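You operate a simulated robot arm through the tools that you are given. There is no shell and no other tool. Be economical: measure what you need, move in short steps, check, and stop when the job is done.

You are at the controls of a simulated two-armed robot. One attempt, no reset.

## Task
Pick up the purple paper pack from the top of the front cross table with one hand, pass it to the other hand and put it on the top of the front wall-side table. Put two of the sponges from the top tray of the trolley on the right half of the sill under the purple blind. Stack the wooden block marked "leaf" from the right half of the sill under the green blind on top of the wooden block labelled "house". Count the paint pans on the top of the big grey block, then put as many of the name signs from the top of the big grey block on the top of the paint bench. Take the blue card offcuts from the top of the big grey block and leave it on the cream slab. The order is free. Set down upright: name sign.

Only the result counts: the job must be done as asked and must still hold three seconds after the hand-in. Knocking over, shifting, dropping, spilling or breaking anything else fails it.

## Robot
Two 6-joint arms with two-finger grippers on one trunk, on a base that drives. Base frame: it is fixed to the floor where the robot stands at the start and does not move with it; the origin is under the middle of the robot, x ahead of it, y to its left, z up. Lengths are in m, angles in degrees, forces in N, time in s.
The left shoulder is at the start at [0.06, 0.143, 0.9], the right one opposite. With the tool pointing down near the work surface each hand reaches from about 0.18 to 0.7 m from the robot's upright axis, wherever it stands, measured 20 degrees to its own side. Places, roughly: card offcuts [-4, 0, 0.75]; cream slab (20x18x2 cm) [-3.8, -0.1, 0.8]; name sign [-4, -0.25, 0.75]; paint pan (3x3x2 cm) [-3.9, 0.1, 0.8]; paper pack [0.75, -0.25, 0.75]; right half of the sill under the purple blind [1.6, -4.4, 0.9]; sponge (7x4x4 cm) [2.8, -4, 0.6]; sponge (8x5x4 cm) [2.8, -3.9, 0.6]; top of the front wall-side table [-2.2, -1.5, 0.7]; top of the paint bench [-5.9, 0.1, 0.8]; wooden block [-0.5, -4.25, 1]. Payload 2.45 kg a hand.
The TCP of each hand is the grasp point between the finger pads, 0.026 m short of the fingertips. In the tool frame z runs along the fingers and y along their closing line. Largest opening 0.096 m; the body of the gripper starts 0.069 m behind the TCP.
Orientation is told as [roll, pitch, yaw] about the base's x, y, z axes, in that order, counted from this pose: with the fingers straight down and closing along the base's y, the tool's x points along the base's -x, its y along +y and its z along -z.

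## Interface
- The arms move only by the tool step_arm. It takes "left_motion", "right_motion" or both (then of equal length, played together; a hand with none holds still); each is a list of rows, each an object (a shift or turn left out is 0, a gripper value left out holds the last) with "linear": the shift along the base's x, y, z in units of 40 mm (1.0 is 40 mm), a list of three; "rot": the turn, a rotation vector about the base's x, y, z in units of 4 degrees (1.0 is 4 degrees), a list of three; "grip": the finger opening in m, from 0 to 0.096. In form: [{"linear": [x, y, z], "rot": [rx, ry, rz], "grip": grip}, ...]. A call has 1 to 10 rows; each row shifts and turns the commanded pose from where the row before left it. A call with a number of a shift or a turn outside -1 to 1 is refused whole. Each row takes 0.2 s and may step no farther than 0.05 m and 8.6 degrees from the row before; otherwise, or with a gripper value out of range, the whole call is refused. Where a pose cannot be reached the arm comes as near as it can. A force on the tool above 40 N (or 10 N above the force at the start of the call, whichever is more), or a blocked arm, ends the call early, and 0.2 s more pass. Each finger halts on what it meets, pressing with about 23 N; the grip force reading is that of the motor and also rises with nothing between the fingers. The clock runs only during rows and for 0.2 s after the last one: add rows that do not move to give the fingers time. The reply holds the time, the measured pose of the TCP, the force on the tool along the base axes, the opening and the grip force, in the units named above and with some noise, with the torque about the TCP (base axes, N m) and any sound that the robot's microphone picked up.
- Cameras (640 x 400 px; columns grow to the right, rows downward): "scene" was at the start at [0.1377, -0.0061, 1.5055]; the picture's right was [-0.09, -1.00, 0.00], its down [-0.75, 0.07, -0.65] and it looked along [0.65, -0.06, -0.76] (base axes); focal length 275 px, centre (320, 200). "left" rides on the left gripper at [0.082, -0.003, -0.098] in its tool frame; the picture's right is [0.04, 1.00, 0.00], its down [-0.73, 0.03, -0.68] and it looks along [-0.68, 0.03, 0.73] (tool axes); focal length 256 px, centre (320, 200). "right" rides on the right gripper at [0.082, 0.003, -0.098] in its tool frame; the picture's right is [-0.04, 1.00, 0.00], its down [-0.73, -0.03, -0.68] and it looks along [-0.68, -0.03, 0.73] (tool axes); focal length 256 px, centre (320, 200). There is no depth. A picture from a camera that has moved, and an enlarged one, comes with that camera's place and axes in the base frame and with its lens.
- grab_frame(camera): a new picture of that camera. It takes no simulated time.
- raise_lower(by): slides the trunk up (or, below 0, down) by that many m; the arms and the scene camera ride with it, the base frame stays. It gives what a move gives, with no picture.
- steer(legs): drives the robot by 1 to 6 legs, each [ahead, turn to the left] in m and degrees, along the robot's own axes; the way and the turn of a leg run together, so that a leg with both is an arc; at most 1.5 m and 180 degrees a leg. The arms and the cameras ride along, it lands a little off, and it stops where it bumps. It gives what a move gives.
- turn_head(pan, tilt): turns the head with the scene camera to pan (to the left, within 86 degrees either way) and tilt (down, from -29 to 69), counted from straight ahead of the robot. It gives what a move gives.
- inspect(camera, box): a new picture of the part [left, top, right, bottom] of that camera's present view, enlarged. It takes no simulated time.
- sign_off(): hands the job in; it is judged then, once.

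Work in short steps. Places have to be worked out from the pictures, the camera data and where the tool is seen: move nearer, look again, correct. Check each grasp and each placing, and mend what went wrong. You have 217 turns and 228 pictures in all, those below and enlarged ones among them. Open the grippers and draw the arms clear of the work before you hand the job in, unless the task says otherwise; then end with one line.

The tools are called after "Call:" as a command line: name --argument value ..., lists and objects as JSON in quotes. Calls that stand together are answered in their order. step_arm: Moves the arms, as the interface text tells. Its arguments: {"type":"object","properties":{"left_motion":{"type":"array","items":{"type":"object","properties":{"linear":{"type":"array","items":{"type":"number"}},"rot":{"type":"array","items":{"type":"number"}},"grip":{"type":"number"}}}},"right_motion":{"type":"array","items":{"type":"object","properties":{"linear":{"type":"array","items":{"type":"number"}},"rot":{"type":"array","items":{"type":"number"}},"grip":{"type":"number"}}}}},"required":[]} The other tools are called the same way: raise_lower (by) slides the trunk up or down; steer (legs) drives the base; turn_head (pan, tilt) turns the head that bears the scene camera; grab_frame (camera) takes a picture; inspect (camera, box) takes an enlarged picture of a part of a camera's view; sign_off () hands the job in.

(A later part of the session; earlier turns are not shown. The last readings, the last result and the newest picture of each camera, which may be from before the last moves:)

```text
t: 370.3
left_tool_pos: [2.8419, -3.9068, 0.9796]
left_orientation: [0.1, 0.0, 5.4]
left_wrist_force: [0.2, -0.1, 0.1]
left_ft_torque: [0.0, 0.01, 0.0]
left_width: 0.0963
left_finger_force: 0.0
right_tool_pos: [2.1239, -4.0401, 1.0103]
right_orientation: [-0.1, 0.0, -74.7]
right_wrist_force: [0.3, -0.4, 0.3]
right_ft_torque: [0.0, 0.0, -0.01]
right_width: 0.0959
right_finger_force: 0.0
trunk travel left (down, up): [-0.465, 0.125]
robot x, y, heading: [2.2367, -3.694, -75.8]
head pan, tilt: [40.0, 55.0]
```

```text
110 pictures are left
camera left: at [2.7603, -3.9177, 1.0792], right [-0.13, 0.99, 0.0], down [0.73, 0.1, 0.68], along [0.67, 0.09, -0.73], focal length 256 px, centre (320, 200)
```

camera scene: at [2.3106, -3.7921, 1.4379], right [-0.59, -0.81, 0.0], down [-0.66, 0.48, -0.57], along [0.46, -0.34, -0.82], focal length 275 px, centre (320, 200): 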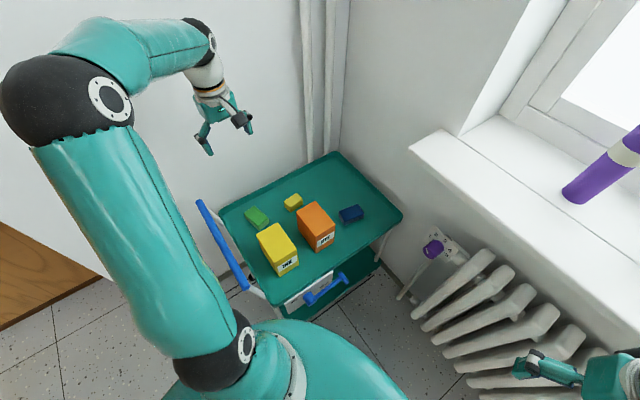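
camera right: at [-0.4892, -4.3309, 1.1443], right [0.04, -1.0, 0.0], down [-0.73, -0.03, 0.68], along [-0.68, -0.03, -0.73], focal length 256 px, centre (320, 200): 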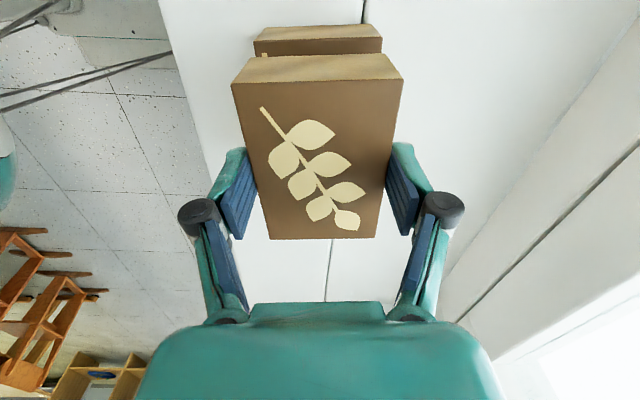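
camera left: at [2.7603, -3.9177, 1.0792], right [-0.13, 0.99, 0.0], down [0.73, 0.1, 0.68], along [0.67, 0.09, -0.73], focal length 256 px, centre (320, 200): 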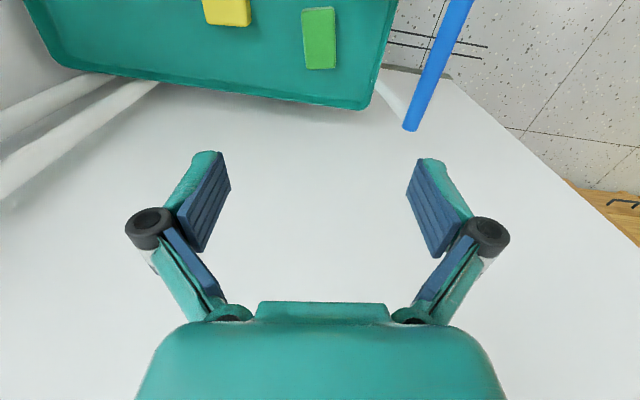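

Green is directly below and aligned. I descend most of the way and check again.

Call:
step_arm --left_motion '[{"linear": [-0.1, -0.04, -1]}, {"linear": [0, 0, -1]}, {"linear": [0, 0, -1]}, {"linear": [0, 0, -1]}, {"linear": [0, 0, -1]}, {"linear": [0, 0, -1]}, {"linear": [0, 0, -1]}, {}]'

Call:
grab_frame --camera "left"

Call:
grab_frame --camera "scene"

```text
t: 372.1
left_tool_pos: [2.8387, -3.9078, 0.6989]
left_orientation: [0.0, 0.1, 5.5]
left_wrist_force: [0.1, 0.6, 0.5]
left_ft_torque: [0.01, -0.02, 0.03]
left_width: 0.096
left_finger_force: 0.1
right_tool_pos: [2.124, -4.0387, 1.0088]
right_orientation: [-0.1, 0.0, -74.7]
right_wrist_force: [0.2, 0.2, 0.4]
right_ft_torque: [-0.01, 0.0, -0.03]
right_width: 0.0957
right_finger_force: 0.1
trunk travel left (down, up): [-0.465, 0.125]
robot x, y, heading: [2.2391, -3.6928, -75.7]
head pan, tilt: [40.0, 55.0]
```

```text
109 pictures are left
camera left: at [2.7566, -3.9189, 0.7978], right [-0.14, 0.99, 0.0], down [0.73, 0.1, 0.68], along [0.67, 0.09, -0.73], focal length 256 px, centre (320, 200)
```

left: 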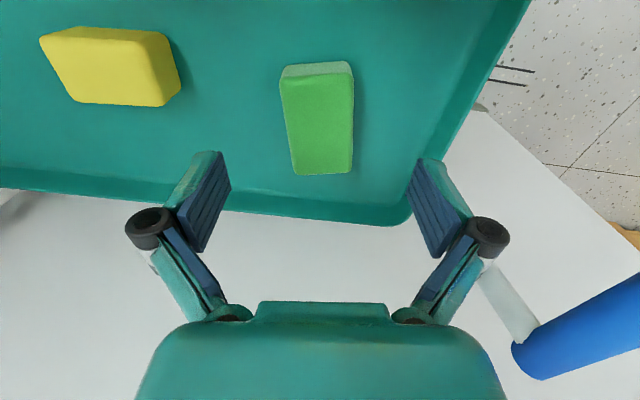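

```text
108 pictures are left
camera scene: at [2.3105, -3.792, 1.4379], right [-0.59, -0.81, 0.0], down [-0.66, 0.48, -0.57], along [0.47, -0.34, -0.82], focal length 275 px, centre (320, 200)
```

scene: 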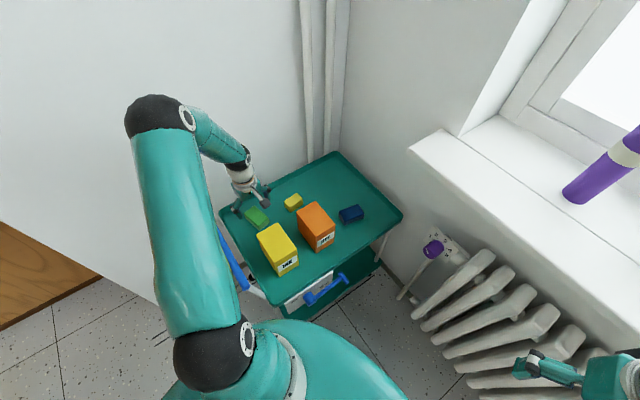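

Everything lines up; the sponge top is at z ≈ 0.62. I descend to about 0.615 and grip.

Call:
step_arm --left_motion '[{"linear": [0.15, 0, -0.8]}, {"linear": [0, 0, -0.8]}, {"linear": [0, 0, -0.4]}, {}]'

Call:
grab_frame --camera "left"

```text
t: 373.1
left_tool_pos: [2.8427, -3.9085, 0.6195]
left_orientation: [0.1, 0.0, 5.5]
left_wrist_force: [-0.2, 0.5, -0.4]
left_ft_torque: [-0.02, 0.02, -0.01]
left_width: 0.0963
left_finger_force: 0.1
right_tool_pos: [2.1235, -4.0388, 1.0086]
right_orientation: [-0.1, 0.0, -74.7]
right_wrist_force: [0.4, -0.3, -0.8]
right_ft_torque: [-0.03, -0.02, 0.03]
right_width: 0.0959
right_finger_force: 0.2
trunk travel left (down, up): [-0.465, 0.125]
robot x, y, heading: [2.2381, -3.6922, -75.8]
head pan, tilt: [40.0, 55.0]
```

```text
107 pictures are left
camera left: at [2.7619, -3.9192, 0.7187], right [-0.14, 0.99, 0.0], down [0.73, 0.1, 0.68], along [0.67, 0.09, -0.73], focal length 256 px, centre (320, 200)
```

left: 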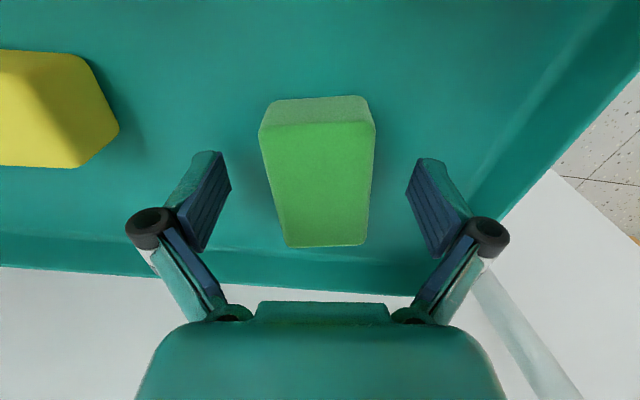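

Straddling cleanly. I close on the sponge.

Call:
step_arm --left_motion '[{"linear": [0, 0, -0.08]}, {"grip": 0.03}, {"grip": 0.03}, {"grip": 0.03}, {"grip": 0.03}, {"grip": 0.03}, {}]'

Call:
step_arm --left_motion '[{"linear": [0, 0, 0.8]}, {"linear": [0, 0, 1]}, {"linear": [0, 0, 1]}, {"linear": [0, 0, 1]}, {"linear": [0, 0, 1]}, {"linear": [0, 0, 1]}, {"linear": [0, 0, 1]}, {"linear": [0, 0, 1]}, {"linear": [0, 0, 1]}, {}]'

Call:
grab_frame --camera "left"

```text
t: 374.7
left_tool_pos: [2.8427, -3.9084, 0.6167]
left_orientation: [0.0, 0.0, 5.5]
left_wrist_force: [0.0, 0.6, 0.1]
left_ft_torque: [0.03, 0.05, 0.05]
left_width: 0.0509
left_finger_force: 22.9
right_tool_pos: [2.1245, -4.0394, 1.0089]
right_orientation: [-0.2, 0.0, -74.7]
right_wrist_force: [-0.2, 0.4, 0.0]
right_ft_torque: [0.0, 0.0, 0.0]
right_width: 0.096
right_finger_force: 0.0
trunk travel left (down, up): [-0.465, 0.125]
robot x, y, heading: [2.2354, -3.6932, -75.9]
head pan, tilt: [40.0, 55.0]
```

```text
t: 376.9
left_tool_pos: [2.8432, -3.9078, 0.9702]
left_orientation: [0.0, 0.0, 5.5]
left_wrist_force: [0.1, 0.6, -1.2]
left_ft_torque: [-0.05, 0.0, 0.0]
left_width: 0.0502
left_finger_force: 23.0
right_tool_pos: [2.1235, -4.0392, 1.0085]
right_orientation: [-0.2, -0.1, -74.7]
right_wrist_force: [0.0, 0.2, -0.9]
right_ft_torque: [0.0, 0.0, 0.03]
right_width: 0.0959
right_finger_force: 0.0
trunk travel left (down, up): [-0.465, 0.125]
robot x, y, heading: [2.2354, -3.6887, -75.8]
head pan, tilt: [40.0, 55.0]
```

```text
106 pictures are left
camera left: at [2.7627, -3.9187, 1.0689], right [-0.13, 0.99, 0.0], down [0.73, 0.1, 0.68], along [0.67, 0.09, -0.73], focal length 256 px, centre (320, 200)
```

left: 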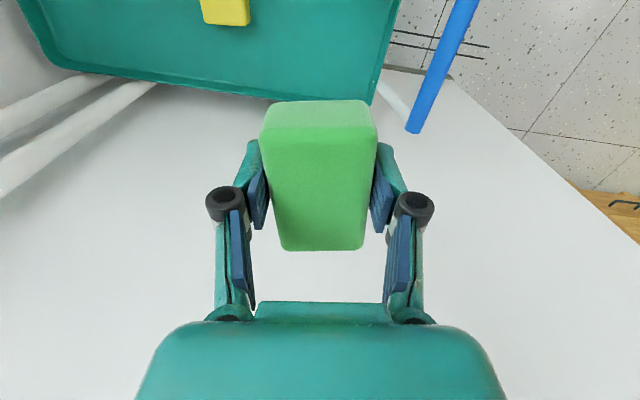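

Green is held. I raise the trunk, bring the hand in front, and drive to the right half of the purple-blind sill.

Call:
raise_lower --by 0.12

Call:
step_arm --left_motion '[{"linear": [-0.8, -0.2, 0]}, {"linear": [-0.8, -0.2, 0]}, {"linear": [-0.8, -0.2, 0]}, {"linear": [-0.8, -0.2, 0]}, {"linear": [-0.8, -0.2, 0]}, {"linear": [-0.8, 0, 0]}, {"linear": [-0.8, 0, 0]}, {"linear": [-0.8, 0, 0]}]'

Call:
steer --legs '[[-0.3, 0], [0, -88], [0.65, 0]]'

Call:
steer --legs '[[0, 75]]'

Call:
turn_head --pan 0 --tilt 35

Call:
grab_frame --camera "scene"

```text
t: 378.4
left_tool_pos: [2.845, -3.9082, 1.0886]
left_orientation: [0.0, 0.0, 5.6]
left_wrist_force: [-0.7, -0.5, -0.5]
left_ft_torque: [-0.01, -0.01, -0.02]
left_width: 0.0495
left_finger_force: 23.0
right_tool_pos: [2.1237, -4.0401, 1.1285]
right_orientation: [-0.2, 0.0, -74.7]
right_wrist_force: [0.3, 0.3, 0.0]
right_ft_torque: [0.0, 0.03, 0.0]
right_width: 0.0959
right_finger_force: 0.0
trunk travel left (down, up): [-0.585, 0.005]
robot x, y, heading: [2.2381, -3.6973, -75.8]
head pan, tilt: [40.0, 55.0]
```

```text
t: 380.2
left_tool_pos: [2.5872, -3.948, 1.0908]
left_orientation: [0.0, 0.0, 5.5]
left_wrist_force: [0.9, -0.3, 0.8]
left_ft_torque: [-0.02, -0.01, -0.02]
left_width: 0.049
left_finger_force: 23.0
right_tool_pos: [2.1232, -4.0396, 1.1291]
right_orientation: [-0.1, 0.0, -74.7]
right_wrist_force: [-0.9, 0.3, 0.8]
right_ft_torque: [0.0, -0.04, 0.01]
right_width: 0.0963
right_finger_force: 0.2
trunk travel left (down, up): [-0.585, 0.005]
robot x, y, heading: [2.2391, -3.6905, -75.9]
head pan, tilt: [40.0, 55.0]
```

```text
t: 386.1
left_tool_pos: [1.9412, -3.7728, 1.0905]
left_orientation: [0.0, -0.1, -78.7]
left_wrist_force: [-0.2, 0.3, -0.3]
left_ft_torque: [-0.07, -0.04, 0.0]
left_width: 0.049
left_finger_force: 23.3
right_tool_pos: [1.8037, -3.3205, 1.1291]
right_orientation: [0.0, 0.1, -159.1]
right_wrist_force: [0.3, -0.5, -0.5]
right_ft_torque: [-0.02, 0.0, 0.01]
right_width: 0.0959
right_finger_force: 0.0
trunk travel left (down, up): [-0.585, 0.005]
robot x, y, heading: [2.1748, -3.4324, -160.5]
head pan, tilt: [40.0, 55.0]
stopped in leg 2: the robot was blocked; the commanded pose is now the measured one
```

```text
t: 390.5
left_tool_pos: [2.4435, -3.7491, 1.091]
left_orientation: [-0.1, 0.1, -4.1]
left_wrist_force: [-0.5, -0.4, -0.5]
left_ft_torque: [-0.04, 0.04, -0.04]
left_width: 0.0488
left_finger_force: 22.6
right_tool_pos: [1.9692, -3.7617, 1.1322]
right_orientation: [-0.2, 0.1, -84.3]
right_wrist_force: [0.3, 0.0, 0.1]
right_ft_torque: [-0.01, 0.05, 0.02]
right_width: 0.0957
right_finger_force: 0.0
trunk travel left (down, up): [-0.585, 0.005]
robot x, y, heading: [2.139, -3.4365, -86.1]
head pan, tilt: [40.0, 55.0]
stopped in leg 1: the robot was blocked; the commanded pose is now the measured one
```

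```text
t: 391.6
left_tool_pos: [2.4405, -3.749, 1.0919]
left_orientation: [0.1, 0.0, -4.2]
left_wrist_force: [-0.3, -0.4, -1.2]
left_ft_torque: [0.0, -0.01, 0.0]
left_width: 0.0488
left_finger_force: 23.0
right_tool_pos: [1.9682, -3.7622, 1.1316]
right_orientation: [-0.1, 0.1, -84.4]
right_wrist_force: [0.2, 0.5, -0.4]
right_ft_torque: [0.01, -0.01, -0.01]
right_width: 0.096
right_finger_force: 0.0
trunk travel left (down, up): [-0.585, 0.005]
robot x, y, heading: [2.141, -3.4342, -86.4]
head pan, tilt: [0.0, 35.0]
```

```text
105 pictures are left
camera scene: at [2.1489, -3.5849, 1.5861], right [-1.0, -0.07, 0.0], down [-0.04, 0.57, -0.82], along [0.06, -0.82, -0.57], focal length 275 px, centre (320, 200)
```

scene: 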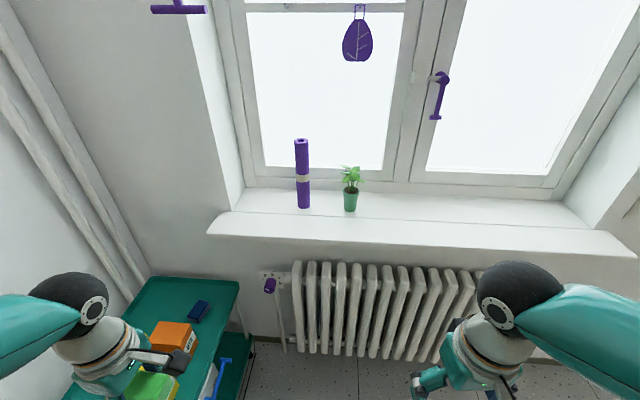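

Carrying makes the turn stop early, so I take short turns: back up, angle right, drive toward x ≈ 1.65, and square up again.

Call:
steer --legs '[[-0.25, 0]]'

Call:
steer --legs '[[0, -22]]'

Call:
steer --legs '[[0, -22]]'

Call:
steer --legs '[[0.7, 0]]'

Call:
steer --legs '[[0, 20]]'

Call:
steer --legs '[[0, 20]]'

Call:
grab_frame --camera "scene"

```text
t: 393.4
left_tool_pos: [2.4238, -3.494, 1.0917]
left_orientation: [-0.1, 0.0, -4.1]
left_wrist_force: [-0.2, -0.1, -0.7]
left_ft_torque: [-0.04, 0.0, 0.03]
left_width: 0.0487
left_finger_force: 22.9
right_tool_pos: [1.9508, -3.5061, 1.1312]
right_orientation: [-0.1, 0.0, -84.4]
right_wrist_force: [-0.1, 0.4, 0.3]
right_ft_torque: [-0.06, 0.01, 0.01]
right_width: 0.0959
right_finger_force: 0.1
trunk travel left (down, up): [-0.585, 0.005]
robot x, y, heading: [2.1209, -3.1863, -86.0]
head pan, tilt: [0.0, 35.0]
```

```text
t: 395.1
left_tool_pos: [2.2852, -3.5846, 1.092]
left_orientation: [-0.1, 0.1, -26.4]
left_wrist_force: [0.7, -0.5, -0.4]
left_ft_torque: [0.0, 0.01, 0.0]
left_width: 0.0488
left_finger_force: 23.2
right_tool_pos: [1.8419, -3.417, 1.1322]
right_orientation: [-0.1, 0.0, -106.4]
right_wrist_force: [-0.6, 0.0, 0.3]
right_ft_torque: [-0.02, 0.02, 0.0]
right_width: 0.0962
right_finger_force: 0.0
trunk travel left (down, up): [-0.585, 0.005]
robot x, y, heading: [2.1328, -3.1834, -108.2]
head pan, tilt: [0.0, 35.0]
```

```text
t: 396.8
left_tool_pos: [2.124, -3.6101, 1.0922]
left_orientation: [0.0, 0.1, -48.4]
left_wrist_force: [-1.5, 0.0, -0.5]
left_ft_torque: [-0.01, -0.01, -0.02]
left_width: 0.0489
left_finger_force: 22.7
right_tool_pos: [1.7768, -3.2892, 1.1317]
right_orientation: [-0.2, -0.1, -128.7]
right_wrist_force: [-0.2, 0.1, -0.4]
right_ft_torque: [-0.03, 0.05, 0.02]
right_width: 0.0961
right_finger_force: 0.1
trunk travel left (down, up): [-0.585, 0.005]
robot x, y, heading: [2.1435, -3.1898, -130.1]
head pan, tilt: [0.0, 35.0]
```

```text
t: 400.7
left_tool_pos: [1.672, -4.15, 1.0944]
left_orientation: [-0.1, 0.1, -48.2]
left_wrist_force: [-0.4, -1.6, -0.7]
left_ft_torque: [0.01, 0.0, 0.0]
left_width: 0.0488
left_finger_force: 22.7
right_tool_pos: [1.3237, -3.8292, 1.1325]
right_orientation: [-0.2, 0.1, -128.2]
right_wrist_force: [-0.9, -1.2, 0.1]
right_ft_torque: [0.04, -0.07, 0.01]
right_width: 0.0959
right_finger_force: 0.0
trunk travel left (down, up): [-0.585, 0.005]
robot x, y, heading: [1.6872, -3.7285, -129.8]
head pan, tilt: [0.0, 35.0]
```

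```text
t: 402.3
left_tool_pos: [1.8153, -4.1326, 1.0938]
left_orientation: [-0.1, 0.1, -28.3]
left_wrist_force: [0.1, 0.8, -0.1]
left_ft_torque: [0.02, 0.01, 0.01]
left_width: 0.0485
left_finger_force: 22.7
right_tool_pos: [1.3788, -3.9502, 1.1332]
right_orientation: [-0.1, 0.1, -108.6]
right_wrist_force: [-0.1, -1.5, -0.3]
right_ft_torque: [0.02, 0.02, -0.03]
right_width: 0.0957
right_finger_force: 0.0
trunk travel left (down, up): [-0.585, 0.005]
robot x, y, heading: [1.6783, -3.7281, -109.8]
head pan, tilt: [0.0, 35.0]
```

```text
t: 403.9
left_tool_pos: [1.9464, -4.0597, 1.0938]
left_orientation: [0.1, -0.1, -8.1]
left_wrist_force: [-0.8, 0.2, -0.6]
left_ft_torque: [-0.03, 0.03, -0.01]
left_width: 0.0489
left_finger_force: 23.1
right_tool_pos: [1.4729, -4.0393, 1.1326]
right_orientation: [-0.1, 0.0, -88.4]
right_wrist_force: [-0.1, -0.4, -0.8]
right_ft_torque: [0.01, 0.0, 0.01]
right_width: 0.096
right_finger_force: 0.1
trunk travel left (down, up): [-0.585, 0.005]
robot x, y, heading: [1.6703, -3.7309, -89.9]
head pan, tilt: [0.0, 35.0]
```

```text
104 pictures are left
camera scene: at [1.6686, -3.8759, 1.5862], right [-1.0, 0.0, 0.0], down [0.0, 0.57, -0.82], along [0.0, -0.82, -0.57], focal length 275 px, centre (320, 200)
```

scene: 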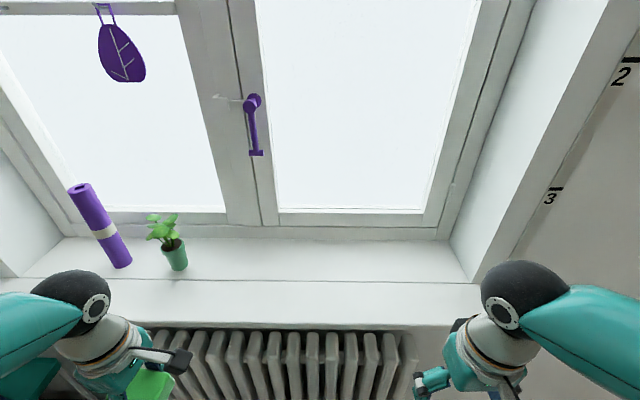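

I am squared up at (1.67, -3.73). The right half (x < 1.9) is empty. I bring the green sponge over the sill at about (1.70, -4.32).

Call:
step_arm --left_motion '[{"linear": [-0.77, -0.81, 0]}, {"linear": [-0.77, -0.81, 0]}, {"linear": [-0.77, -0.81, 0]}, {"linear": [-0.77, -0.81, 0]}, {"linear": [-0.77, -0.81, 0]}, {"linear": [-0.77, -0.81, 0]}, {"linear": [-0.77, -0.81, 0]}, {"linear": [-0.77, -0.81, 0]}, {"linear": [0, 0, -0.8]}, {}]'

Call:
grab_frame --camera "scene"

Call:
grab_frame --camera "left"

```text
t: 406.1
left_tool_pos: [1.6988, -4.3205, 1.0622]
left_orientation: [0.0, -0.1, -8.2]
left_wrist_force: [0.2, -0.6, -1.1]
left_ft_torque: [0.0, -0.03, -0.01]
left_width: 0.0487
left_finger_force: 23.2
right_tool_pos: [1.4724, -4.0408, 1.1336]
right_orientation: [-0.1, 0.2, -88.3]
right_wrist_force: [0.2, 0.4, -0.5]
right_ft_torque: [0.01, 0.03, 0.02]
right_width: 0.0961
right_finger_force: 0.0
trunk travel left (down, up): [-0.585, 0.005]
robot x, y, heading: [1.671, -3.7296, -89.9]
head pan, tilt: [0.0, 35.0]
```

```text
103 pictures are left
camera scene: at [1.6679, -3.8769, 1.586], right [-1.0, 0.0, 0.0], down [0.0, 0.57, -0.82], along [0.0, -0.82, -0.57], focal length 275 px, centre (320, 200)
```

scene: 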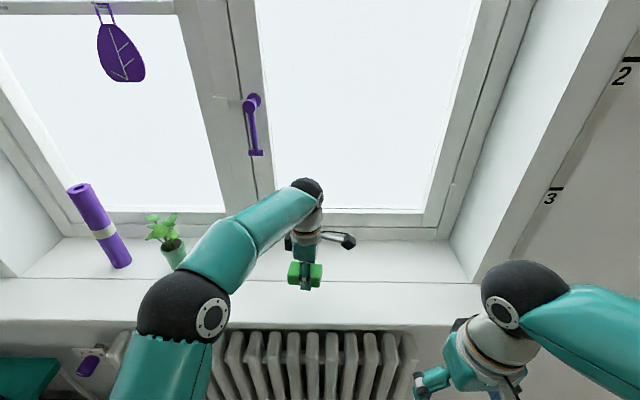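

```text
102 pictures are left
camera left: at [1.6172, -4.311, 1.161], right [0.1, 0.99, 0.0], down [0.73, -0.07, 0.68], along [0.68, -0.07, -0.73], focal length 256 px, centre (320, 200)
```

left: 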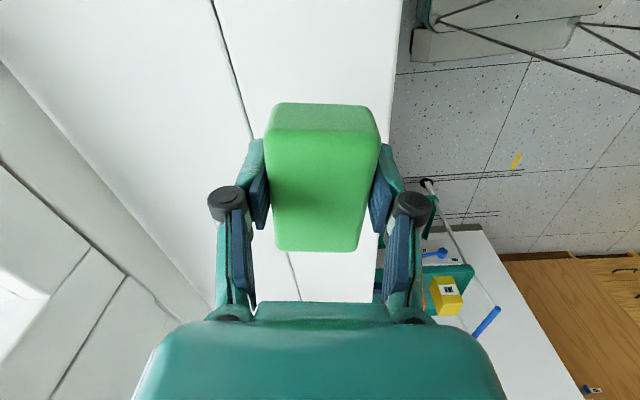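

The sponge is fully over the sill. I lower it to contact.

Call:
step_arm --left_motion '[{"linear": [0, -0.2, -0.7]}, {"linear": [0, 0, -0.7]}, {}]'

Call:
step_arm --left_motion '[{"linear": [0, 0, -0.15]}, {}]'

```text
t: 406.9
left_tool_pos: [1.7007, -4.3265, 1.007]
left_orientation: [-0.1, -0.1, -8.1]
left_wrist_force: [0.3, 0.2, -0.3]
left_ft_torque: [0.02, -0.01, -0.02]
left_width: 0.0488
left_finger_force: 22.7
right_tool_pos: [1.4736, -4.04, 1.1339]
right_orientation: [-0.1, 0.1, -88.3]
right_wrist_force: [-0.3, 0.6, 0.0]
right_ft_torque: [0.01, 0.01, -0.01]
right_width: 0.0962
right_finger_force: 0.0
trunk travel left (down, up): [-0.585, 0.005]
robot x, y, heading: [1.6693, -3.7282, -90.1]
head pan, tilt: [0.0, 35.0]
```

```text
t: 407.5
left_tool_pos: [1.6997, -4.3272, 1.001]
left_orientation: [-0.1, 0.0, -8.2]
left_wrist_force: [-0.5, 0.7, -0.2]
left_ft_torque: [-0.02, 0.0, 0.0]
left_width: 0.0486
left_finger_force: 23.0
right_tool_pos: [1.473, -4.0387, 1.1332]
right_orientation: [-0.2, 0.2, -88.4]
right_wrist_force: [-0.8, -0.6, 0.6]
right_ft_torque: [0.0, 0.0, -0.01]
right_width: 0.0959
right_finger_force: 0.0
trunk travel left (down, up): [-0.585, 0.005]
robot x, y, heading: [1.6668, -3.7319, -90.3]
head pan, tilt: [0.0, 35.0]
```

Call:
step_arm --left_motion '[{"linear": [0, 0, -0.12]}, {}]'

Call:
step_arm --left_motion '[{"linear": [0, 0, -0.1]}, {}]'

Call:
grab_frame --camera "left"

```text
t: 408.1
left_tool_pos: [1.6999, -4.3297, 0.9967]
left_orientation: [-0.1, 0.0, -8.2]
left_wrist_force: [0.5, -0.7, -0.7]
left_ft_torque: [0.01, -0.01, 0.03]
left_width: 0.0489
left_finger_force: 22.5
right_tool_pos: [1.4727, -4.0395, 1.1343]
right_orientation: [-0.1, 0.1, -88.4]
right_wrist_force: [0.0, -1.0, -0.1]
right_ft_torque: [-0.01, -0.02, 0.0]
right_width: 0.0961
right_finger_force: 0.1
trunk travel left (down, up): [-0.585, 0.005]
robot x, y, heading: [1.6691, -3.7336, -89.8]
head pan, tilt: [0.0, 35.0]
```

```text
t: 408.7
left_tool_pos: [1.6999, -4.3278, 0.9897]
left_orientation: [0.1, 0.0, -8.1]
left_wrist_force: [0.6, -0.2, -0.3]
left_ft_torque: [0.02, -0.01, -0.02]
left_width: 0.049
left_finger_force: 23.0
right_tool_pos: [1.4729, -4.0401, 1.1335]
right_orientation: [-0.1, 0.0, -88.4]
right_wrist_force: [-0.2, 0.2, 0.1]
right_ft_torque: [0.0, -0.02, 0.0]
right_width: 0.0961
right_finger_force: 0.1
trunk travel left (down, up): [-0.585, 0.005]
robot x, y, heading: [1.6707, -3.7277, -89.6]
head pan, tilt: [0.0, 35.0]
```

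```text
101 pictures are left
camera left: at [1.618, -4.3192, 1.0902], right [0.1, 0.99, 0.0], down [0.73, -0.07, 0.68], along [0.68, -0.07, -0.73], focal length 256 px, centre (320, 200)
```

left: 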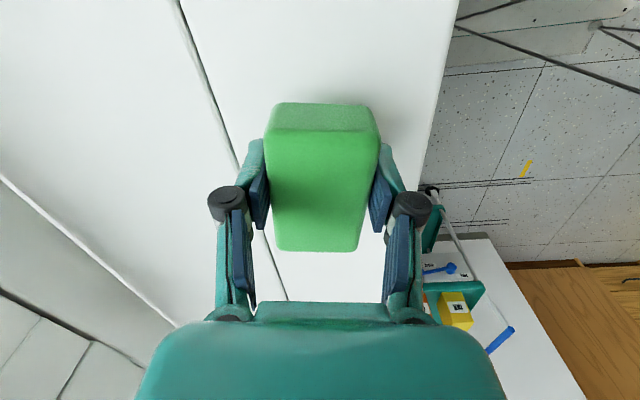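

Almost there; I go a few more millimetres down.

Call:
step_arm --left_motion '[{"linear": [0, 0, -0.1]}, {}]'

Call:
step_arm --left_motion '[{"linear": [0, 0, -0.08]}, {}]'

```text
t: 409.3
left_tool_pos: [1.7008, -4.3285, 0.986]
left_orientation: [-0.1, 0.1, -8.1]
left_wrist_force: [0.8, -1.1, 1.3]
left_ft_torque: [0.01, 0.02, -0.01]
left_width: 0.0489
left_finger_force: 22.9
right_tool_pos: [1.473, -4.04, 1.1333]
right_orientation: [0.0, 0.1, -88.4]
right_wrist_force: [0.3, 0.1, -0.7]
right_ft_torque: [0.01, -0.01, 0.01]
right_width: 0.096
right_finger_force: 0.1
trunk travel left (down, up): [-0.585, 0.005]
robot x, y, heading: [1.6675, -3.7305, -89.8]
head pan, tilt: [0.0, 35.0]
```

```text
t: 409.9
left_tool_pos: [1.6998, -4.3275, 0.9845]
left_orientation: [-0.1, 0.0, -8.2]
left_wrist_force: [-0.1, 0.4, 0.3]
left_ft_torque: [-0.01, 0.01, -0.01]
left_width: 0.0488
left_finger_force: 23.5
right_tool_pos: [1.4728, -4.0397, 1.1335]
right_orientation: [-0.1, 0.0, -88.5]
right_wrist_force: [0.7, -0.1, 0.0]
right_ft_torque: [0.0, 0.0, 0.02]
right_width: 0.0961
right_finger_force: 0.1
trunk travel left (down, up): [-0.585, 0.005]
robot x, y, heading: [1.6702, -3.7303, -89.7]
head pan, tilt: [0.0, 35.0]
```

Call:
step_arm --left_motion '[{"linear": [0, 0, -0.08]}, {}]'

Call:
step_arm --left_motion '[{"linear": [0, 0, -0.08]}, {}]'

```text
t: 410.5
left_tool_pos: [1.6996, -4.3282, 0.9801]
left_orientation: [-0.1, 0.0, -8.1]
left_wrist_force: [0.1, -0.3, -0.8]
left_ft_torque: [0.03, -0.01, -0.02]
left_width: 0.0487
left_finger_force: 23.2
right_tool_pos: [1.4723, -4.0394, 1.134]
right_orientation: [-0.1, 0.0, -88.5]
right_wrist_force: [-0.4, -0.1, 0.2]
right_ft_torque: [0.01, 0.02, -0.01]
right_width: 0.0961
right_finger_force: 0.1
trunk travel left (down, up): [-0.585, 0.005]
robot x, y, heading: [1.6697, -3.7313, -89.8]
head pan, tilt: [0.0, 35.0]
```

```text
t: 411.1
left_tool_pos: [1.7006, -4.3277, 0.9779]
left_orientation: [-0.1, 0.0, -8.1]
left_wrist_force: [0.5, -0.2, 1.4]
left_ft_torque: [-0.03, -0.03, -0.03]
left_width: 0.0487
left_finger_force: 23.2
right_tool_pos: [1.4722, -4.0398, 1.1339]
right_orientation: [-0.2, 0.1, -88.4]
right_wrist_force: [-0.8, -0.5, 0.0]
right_ft_torque: [-0.03, 0.02, -0.02]
right_width: 0.0961
right_finger_force: 0.0
trunk travel left (down, up): [-0.585, 0.005]
robot x, y, heading: [1.6713, -3.7301, -90.0]
head pan, tilt: [0.0, 35.0]
```

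Still no contact; I check the picture.

Call:
grab_frame --camera "left"

Call:
inspect --camera "scene" --box '[220, 200, 400, 340]'

```text
100 pictures are left
camera left: at [1.6178, -4.3193, 1.0765], right [0.1, 0.99, 0.0], down [0.73, -0.07, 0.68], along [0.68, -0.07, -0.73], focal length 256 px, centre (320, 200)
```

left: 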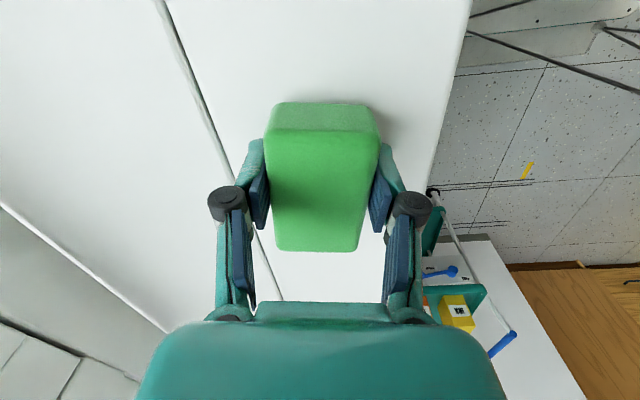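

```text
2.86 times, centred on (310, 270) of scene
camera zoom: at [1.6686, -3.8766, 1.5861], right [-1.0, 0.0, 0.0], down [0.0, 0.57, -0.82], along [0.0, -0.82, -0.57], focal length 786 px, centre (349, 0)
```

zoom: 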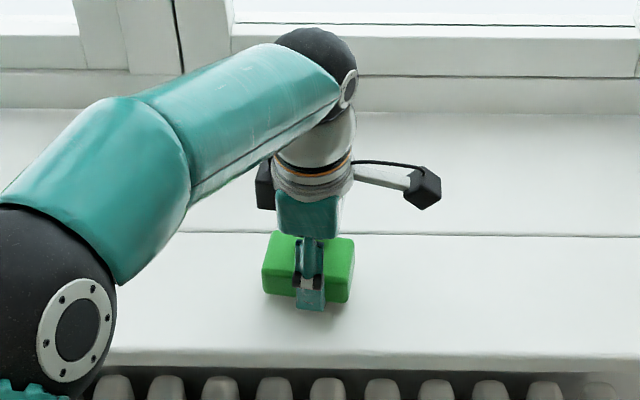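

A small shadow gap remains. I continue down.

Call:
step_arm --left_motion '[{"linear": [0, 0, -0.1]}, {}, {"linear": [0, 0, -0.1]}, {}]'

Call:
step_arm --left_motion '[{"linear": [0, 0, -0.1]}, {}]'

```text
t: 412.1
left_tool_pos: [1.6989, -4.3278, 0.9724]
left_orientation: [-0.3, 0.0, -8.2]
left_wrist_force: [0.3, -0.3, 11.5]
left_ft_torque: [0.13, -0.07, -0.03]
left_width: 0.0485
left_finger_force: 22.6
right_tool_pos: [1.4728, -4.0386, 1.1335]
right_orientation: [-0.1, -0.1, -88.3]
right_wrist_force: [0.4, 0.0, 1.1]
right_ft_torque: [0.02, 0.01, 0.0]
right_width: 0.0962
right_finger_force: 0.0
trunk travel left (down, up): [-0.585, 0.005]
robot x, y, heading: [1.6683, -3.7242, -90.0]
head pan, tilt: [0.0, 35.0]
```

```text
t: 412.7
left_tool_pos: [1.6985, -4.3266, 0.9691]
left_orientation: [-0.5, 0.0, -8.2]
left_wrist_force: [-0.1, -3.3, 29.3]
left_ft_torque: [0.2, -0.07, -0.02]
left_width: 0.0491
left_finger_force: 22.5
right_tool_pos: [1.4729, -4.0381, 1.135]
right_orientation: [-0.2, -0.1, -88.4]
right_wrist_force: [0.1, -0.2, 0.3]
right_ft_torque: [0.01, 0.02, 0.0]
right_width: 0.0957
right_finger_force: 0.1
trunk travel left (down, up): [-0.585, 0.005]
robot x, y, heading: [1.6675, -3.7311, -90.2]
head pan, tilt: [0.0, 35.0]
```

Contact. I ease off, open and lift.

Call:
step_arm --left_motion '[{"linear": [0, 0, 0.12]}, {"grip": 0.07}, {"grip": 0.096}, {"grip": 0.096}, {}, {"linear": [0, 0, 0.7]}, {"linear": [0, 0, 1]}, {"linear": [0, 0, 1]}]'

Call:
grab_frame --camera "left"

```text
t: 414.5
left_tool_pos: [1.6991, -4.3276, 1.0787]
left_orientation: [-0.1, 0.1, -8.2]
left_wrist_force: [0.7, -0.9, 0.7]
left_ft_torque: [0.0, 0.02, -0.02]
left_width: 0.096
left_finger_force: 0.1
right_tool_pos: [1.473, -4.0405, 1.1344]
right_orientation: [-0.1, 0.1, -88.3]
right_wrist_force: [0.7, 0.4, -0.1]
right_ft_torque: [0.01, -0.02, -0.02]
right_width: 0.0962
right_finger_force: 0.1
trunk travel left (down, up): [-0.585, 0.005]
robot x, y, heading: [1.6746, -3.7267, -89.9]
head pan, tilt: [0.0, 35.0]
```

```text
98 pictures are left
camera left: at [1.6171, -4.319, 1.1773], right [0.1, 0.99, 0.0], down [0.73, -0.07, 0.68], along [0.68, -0.07, -0.73], focal length 256 px, centre (320, 200)
```

left: 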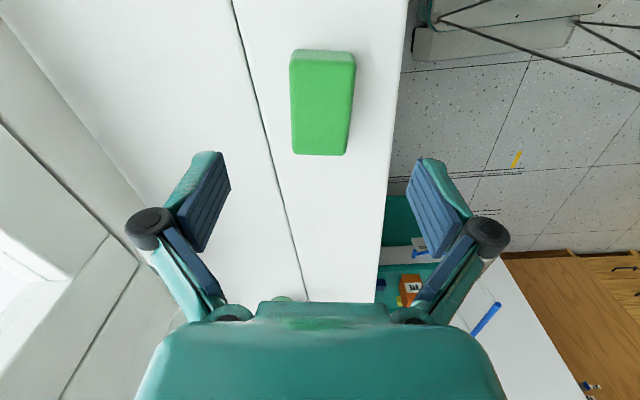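

The green sponge rests on the right half. I withdraw, turn the left hand back to natural, and return to the trolley pose.

Call:
step_arm --left_motion '[{"linear": [0.3, 0.9, 0.3]}, {"linear": [0.3, 0.9, 0.3]}, {"linear": [0.3, 0.9, 0]}, {"linear": [0.3, 0.9, 0]}, {"linear": [0.3, 0.9, 0], "rot": [0, 0, -1]}, {"linear": [0.3, 0.9, 0], "rot": [0, 0, -1]}, {"rot": [0, 0, -1]}, {"rot": [0, 0, -1]}, {"rot": [0, 0, -1]}, {"rot": [0, 0, -1]}]'

Call:
step_arm --left_motion '[{"rot": [0, 0, -1]}, {"rot": [0, 0, -1]}, {"rot": [0, 0, -1]}, {"rot": [0, 0, -1]}, {"rot": [0, 0, -1]}, {"rot": [0, 0, -1]}, {"rot": [0, 0, -1]}, {"rot": [0, 0, -1]}, {"rot": [0, 0, -1]}, {"rot": [0, 0, -1]}]'

Call:
step_arm --left_motion '[{"rot": [0, 0, -1]}, {"rot": [0, 0, -1]}, {"rot": [0, 0, -1]}, {"rot": [0, 0, -1]}, {"rot": [0, 0, -1]}, {"rot": [0, 0, -1]}]'

Call:
steer --legs '[[0, -40], [-0.7, 0], [0, 40]]'

Call:
grab_frame --camera "scene"

```text
t: 416.7
left_tool_pos: [1.7715, -4.1117, 1.1029]
left_orientation: [-0.1, 0.0, -32.3]
left_wrist_force: [0.0, 1.1, 0.0]
left_ft_torque: [-0.02, 0.0, 0.01]
left_width: 0.0962
left_finger_force: 0.0
right_tool_pos: [1.4734, -4.0398, 1.1322]
right_orientation: [-0.2, 0.1, -88.3]
right_wrist_force: [-0.5, -0.1, 0.5]
right_ft_torque: [-0.02, 0.0, -0.03]
right_width: 0.096
right_finger_force: 0.0
trunk travel left (down, up): [-0.585, 0.005]
robot x, y, heading: [1.6679, -3.7335, -90.0]
head pan, tilt: [0.0, 35.0]
```

```text
t: 418.9
left_tool_pos: [1.7711, -4.1119, 1.1034]
left_orientation: [-0.2, 0.0, -72.2]
left_wrist_force: [0.1, -0.5, -0.1]
left_ft_torque: [-0.03, 0.01, 0.0]
left_width: 0.0959
left_finger_force: 0.1
right_tool_pos: [1.4733, -4.0393, 1.1351]
right_orientation: [-0.2, 0.1, -88.4]
right_wrist_force: [0.5, -0.6, -0.5]
right_ft_torque: [0.03, -0.01, 0.02]
right_width: 0.0959
right_finger_force: 0.0
trunk travel left (down, up): [-0.585, 0.005]
robot x, y, heading: [1.6652, -3.7307, -89.9]
head pan, tilt: [0.0, 35.0]
```

```text
t: 420.3
left_tool_pos: [1.7707, -4.1129, 1.103]
left_orientation: [-0.2, 0.0, -96.2]
left_wrist_force: [-0.4, -0.7, -0.6]
left_ft_torque: [-0.02, 0.02, -0.02]
left_width: 0.0961
left_finger_force: 0.1
right_tool_pos: [1.4719, -4.0399, 1.1339]
right_orientation: [-0.2, 0.1, -88.4]
right_wrist_force: [0.3, -0.6, 0.1]
right_ft_torque: [-0.01, 0.0, -0.01]
right_width: 0.0962
right_finger_force: 0.0
trunk travel left (down, up): [-0.585, 0.005]
robot x, y, heading: [1.6679, -3.7289, -89.7]
head pan, tilt: [0.0, 35.0]
```

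```text
t: 428.4
left_tool_pos: [2.2165, -3.5723, 1.1031]
left_orientation: [-0.1, 0.0, -95.8]
left_wrist_force: [0.8, 1.0, 0.3]
left_ft_torque: [0.0, -0.04, 0.0]
left_width: 0.0959
left_finger_force: 0.1
right_tool_pos: [1.9188, -3.5032, 1.1341]
right_orientation: [-0.1, 0.1, -87.9]
right_wrist_force: [-0.2, 0.3, 0.1]
right_ft_torque: [0.03, -0.02, -0.01]
right_width: 0.0963
right_finger_force: 0.1
trunk travel left (down, up): [-0.585, 0.005]
robot x, y, heading: [2.0839, -3.1871, -89.4]
head pan, tilt: [0.0, 35.0]
```

```text
97 pictures are left
camera scene: at [2.0856, -3.3385, 1.5861], right [-1.0, 0.0, 0.0], down [0.0, 0.57, -0.82], along [0.0, -0.82, -0.57], focal length 275 px, centre (320, 200)
```

scene: 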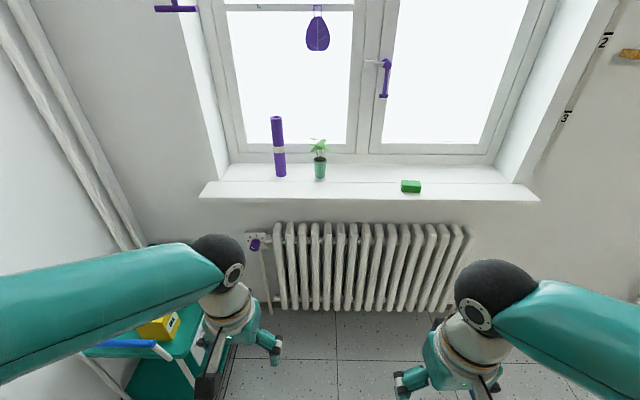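

Green shows clearly in the right half. I drive back to the trolley pose.

Call:
steer --legs '[[0, 16], [0.52, 0]]'

Call:
raise_lower --by -0.12

Call:
turn_head --pan 40 --tilt 55

Call:
grab_frame --camera "scene"

```text
t: 432.5
left_tool_pos: [2.4618, -4.028, 1.1034]
left_orientation: [-0.1, 0.1, -79.8]
left_wrist_force: [0.4, 0.1, -0.6]
left_ft_torque: [0.06, 0.02, -0.01]
left_width: 0.096
left_finger_force: 0.1
right_tool_pos: [2.156, -4.043, 1.1329]
right_orientation: [0.0, 0.2, -71.9]
right_wrist_force: [0.2, 0.4, 0.1]
right_ft_torque: [0.04, -0.01, 0.02]
right_width: 0.0962
right_finger_force: 0.2
trunk travel left (down, up): [-0.585, 0.005]
robot x, y, heading: [2.2366, -3.6909, -74.5]
head pan, tilt: [0.0, 35.0]
```

```text
t: 434.0
left_tool_pos: [2.4627, -4.0263, 0.9848]
left_orientation: [-0.2, 0.1, -79.8]
left_wrist_force: [-0.6, -0.1, 0.4]
left_ft_torque: [0.01, 0.03, 0.0]
left_width: 0.0958
left_finger_force: 0.1
right_tool_pos: [2.1559, -4.0401, 1.0145]
right_orientation: [0.0, 0.2, -72.0]
right_wrist_force: [-0.3, -0.2, -0.4]
right_ft_torque: [-0.05, 0.01, 0.0]
right_width: 0.096
right_finger_force: 0.0
trunk travel left (down, up): [-0.465, 0.125]
robot x, y, heading: [2.2331, -3.6918, -74.9]
head pan, tilt: [0.0, 35.0]
```

```text
t: 435.0
left_tool_pos: [2.462, -4.0264, 0.9835]
left_orientation: [0.0, 0.0, -79.8]
left_wrist_force: [0.5, 0.2, 0.1]
left_ft_torque: [-0.02, 0.01, 0.0]
left_width: 0.0962
left_finger_force: 0.0
right_tool_pos: [2.1541, -4.0408, 1.0153]
right_orientation: [-0.1, 0.1, -72.0]
right_wrist_force: [-0.6, 0.5, 0.2]
right_ft_torque: [-0.01, 0.02, 0.02]
right_width: 0.096
right_finger_force: 0.1
trunk travel left (down, up): [-0.465, 0.125]
robot x, y, heading: [2.2332, -3.6928, -74.5]
head pan, tilt: [40.0, 55.0]
```

```text
96 pictures are left
camera scene: at [2.3087, -3.7918, 1.4379], right [-0.57, -0.82, 0.0], down [-0.67, 0.47, -0.57], along [0.47, -0.33, -0.82], focal length 275 px, centre (320, 200)
```

scene: 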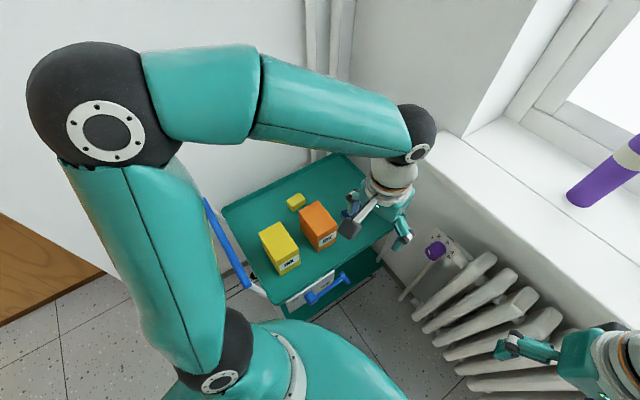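

I move the left hand over the yellow sponge, pre-opened to 7 cm, with yaw about -84°.

Call:
step_arm --left_motion '[{"linear": [1, -0.03, 0], "rot": [0, 0, -0.117], "grip": 0.07}, {"linear": [1, -0.03, 0], "rot": [0, 0, -0.117]}, {"linear": [1, -0.03, 0], "rot": [0, 0, -0.117]}, {"linear": [1, -0.03, 0], "rot": [0, 0, -0.117]}, {"linear": [1, -0.03, 0], "rot": [0, 0, -0.117]}, {"linear": [1, -0.03, 0], "rot": [0, 0, -0.117]}, {"linear": [1, -0.03, 0], "rot": [0, 0, -0.117]}, {"linear": [1, -0.03, 0], "rot": [0, 0, -0.117]}, {"linear": [1, -0.03, 0], "rot": [0, 0, -0.117]}, {}]'

Call:
grab_frame --camera "left"

Call:
grab_frame --camera "scene"

```text
t: 437.2
left_tool_pos: [2.8217, -4.0353, 0.9851]
left_orientation: [-0.1, 0.0, -84.1]
left_wrist_force: [-0.6, 0.4, -0.3]
left_ft_torque: [-0.02, 0.01, 0.02]
left_width: 0.0703
left_finger_force: 0.1
right_tool_pos: [2.1557, -4.0403, 1.0144]
right_orientation: [-0.2, 0.1, -72.0]
right_wrist_force: [0.8, -0.2, 0.1]
right_ft_torque: [-0.06, 0.02, 0.02]
right_width: 0.096
right_finger_force: 0.1
trunk travel left (down, up): [-0.465, 0.125]
robot x, y, heading: [2.2332, -3.6929, -74.5]
head pan, tilt: [40.0, 55.0]
```

```text
95 pictures are left
camera left: at [2.8097, -3.9545, 1.0832], right [0.99, 0.14, 0.0], down [0.11, -0.73, 0.68], along [0.1, -0.67, -0.73], focal length 256 px, centre (320, 200)
```

left: 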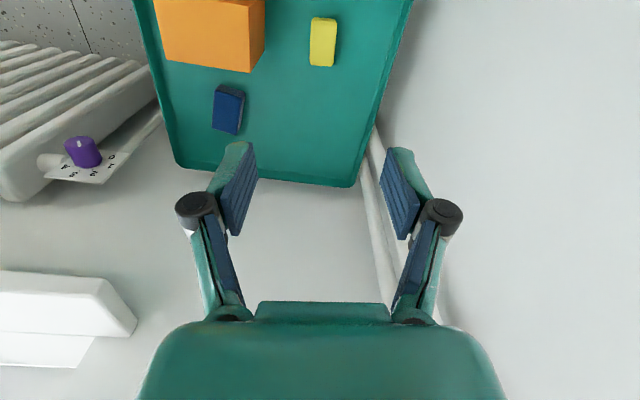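

```text
94 pictures are left
camera scene: at [2.3084, -3.7917, 1.4379], right [-0.57, -0.82, 0.0], down [-0.67, 0.47, -0.57], along [0.47, -0.33, -0.82], focal length 275 px, centre (320, 200)
```

scene: 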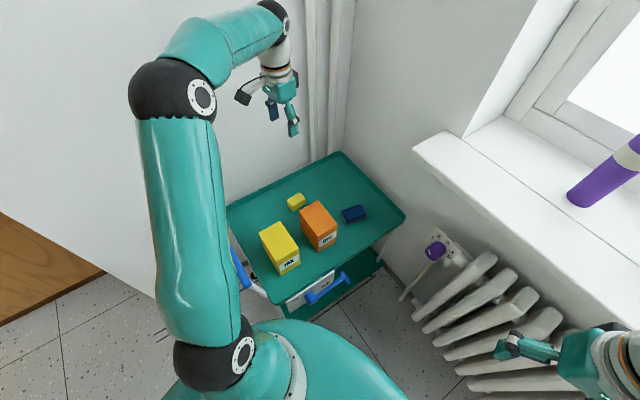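

Yellow is below within 7 mm. I descend and correct.

Call:
step_arm --left_motion '[{"linear": [0.12, -0.17, -0.9]}, {"linear": [0, 0, -1]}, {"linear": [0, 0, -1]}, {"linear": [0, 0, -1]}, {"linear": [0, 0, -1]}, {"linear": [0, 0, -1]}, {"linear": [0, 0, -1]}, {}]'

Call:
grab_frame --camera "left"

```text
t: 439.0
left_tool_pos: [2.8264, -4.044, 0.7067]
left_orientation: [-0.1, 0.0, -84.1]
left_wrist_force: [0.9, 0.2, 0.2]
left_ft_torque: [0.01, 0.04, -0.02]
left_width: 0.0701
left_finger_force: 0.1
right_tool_pos: [2.1564, -4.04, 1.0137]
right_orientation: [-0.1, 0.0, -72.0]
right_wrist_force: [-0.3, 0.6, -0.2]
right_ft_torque: [0.0, -0.01, 0.0]
right_width: 0.0959
right_finger_force: 0.1
trunk travel left (down, up): [-0.465, 0.125]
robot x, y, heading: [2.2349, -3.6928, -74.4]
head pan, tilt: [40.0, 55.0]
```

```text
93 pictures are left
camera left: at [2.8154, -3.9615, 0.8068], right [0.99, 0.14, 0.0], down [0.11, -0.73, 0.68], along [0.1, -0.67, -0.73], focal length 256 px, centre (320, 200)
```

left: 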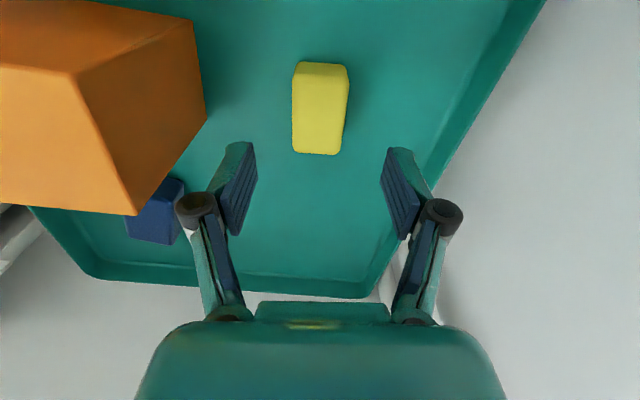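

Clear on both sides. I descend to about 0.617 and grip.

Call:
step_arm --left_motion '[{"linear": [0, 0, -0.8]}, {"linear": [0, 0, -0.8]}, {"linear": [0, 0, -0.6]}, {}, {"grip": 0.02}, {"grip": 0.02}, {"grip": 0.02}, {"grip": 0.02}, {"grip": 0.02}, {}]'

Call:
grab_frame --camera "left"

```text
t: 441.2
left_tool_pos: [2.8273, -4.0435, 0.6201]
left_orientation: [-0.1, 0.0, -84.1]
left_wrist_force: [1.0, 0.1, -0.1]
left_ft_torque: [-0.01, 0.02, -0.01]
left_width: 0.0387
left_finger_force: 22.8
right_tool_pos: [2.156, -4.0408, 1.0146]
right_orientation: [-0.1, 0.1, -72.0]
right_wrist_force: [0.0, -0.1, 0.2]
right_ft_torque: [-0.03, -0.01, -0.01]
right_width: 0.0959
right_finger_force: 0.0
trunk travel left (down, up): [-0.465, 0.125]
robot x, y, heading: [2.2335, -3.6983, -74.9]
head pan, tilt: [40.0, 55.0]
```

```text
92 pictures are left
camera left: at [2.815, -3.9619, 0.719], right [0.99, 0.14, 0.0], down [0.11, -0.73, 0.68], along [0.1, -0.67, -0.73], focal length 256 px, centre (320, 200)
```

left: 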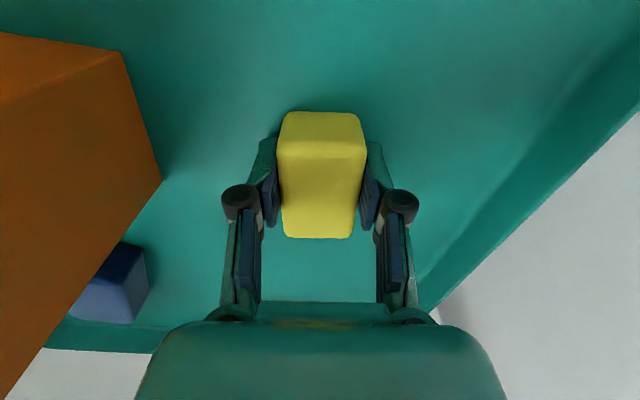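

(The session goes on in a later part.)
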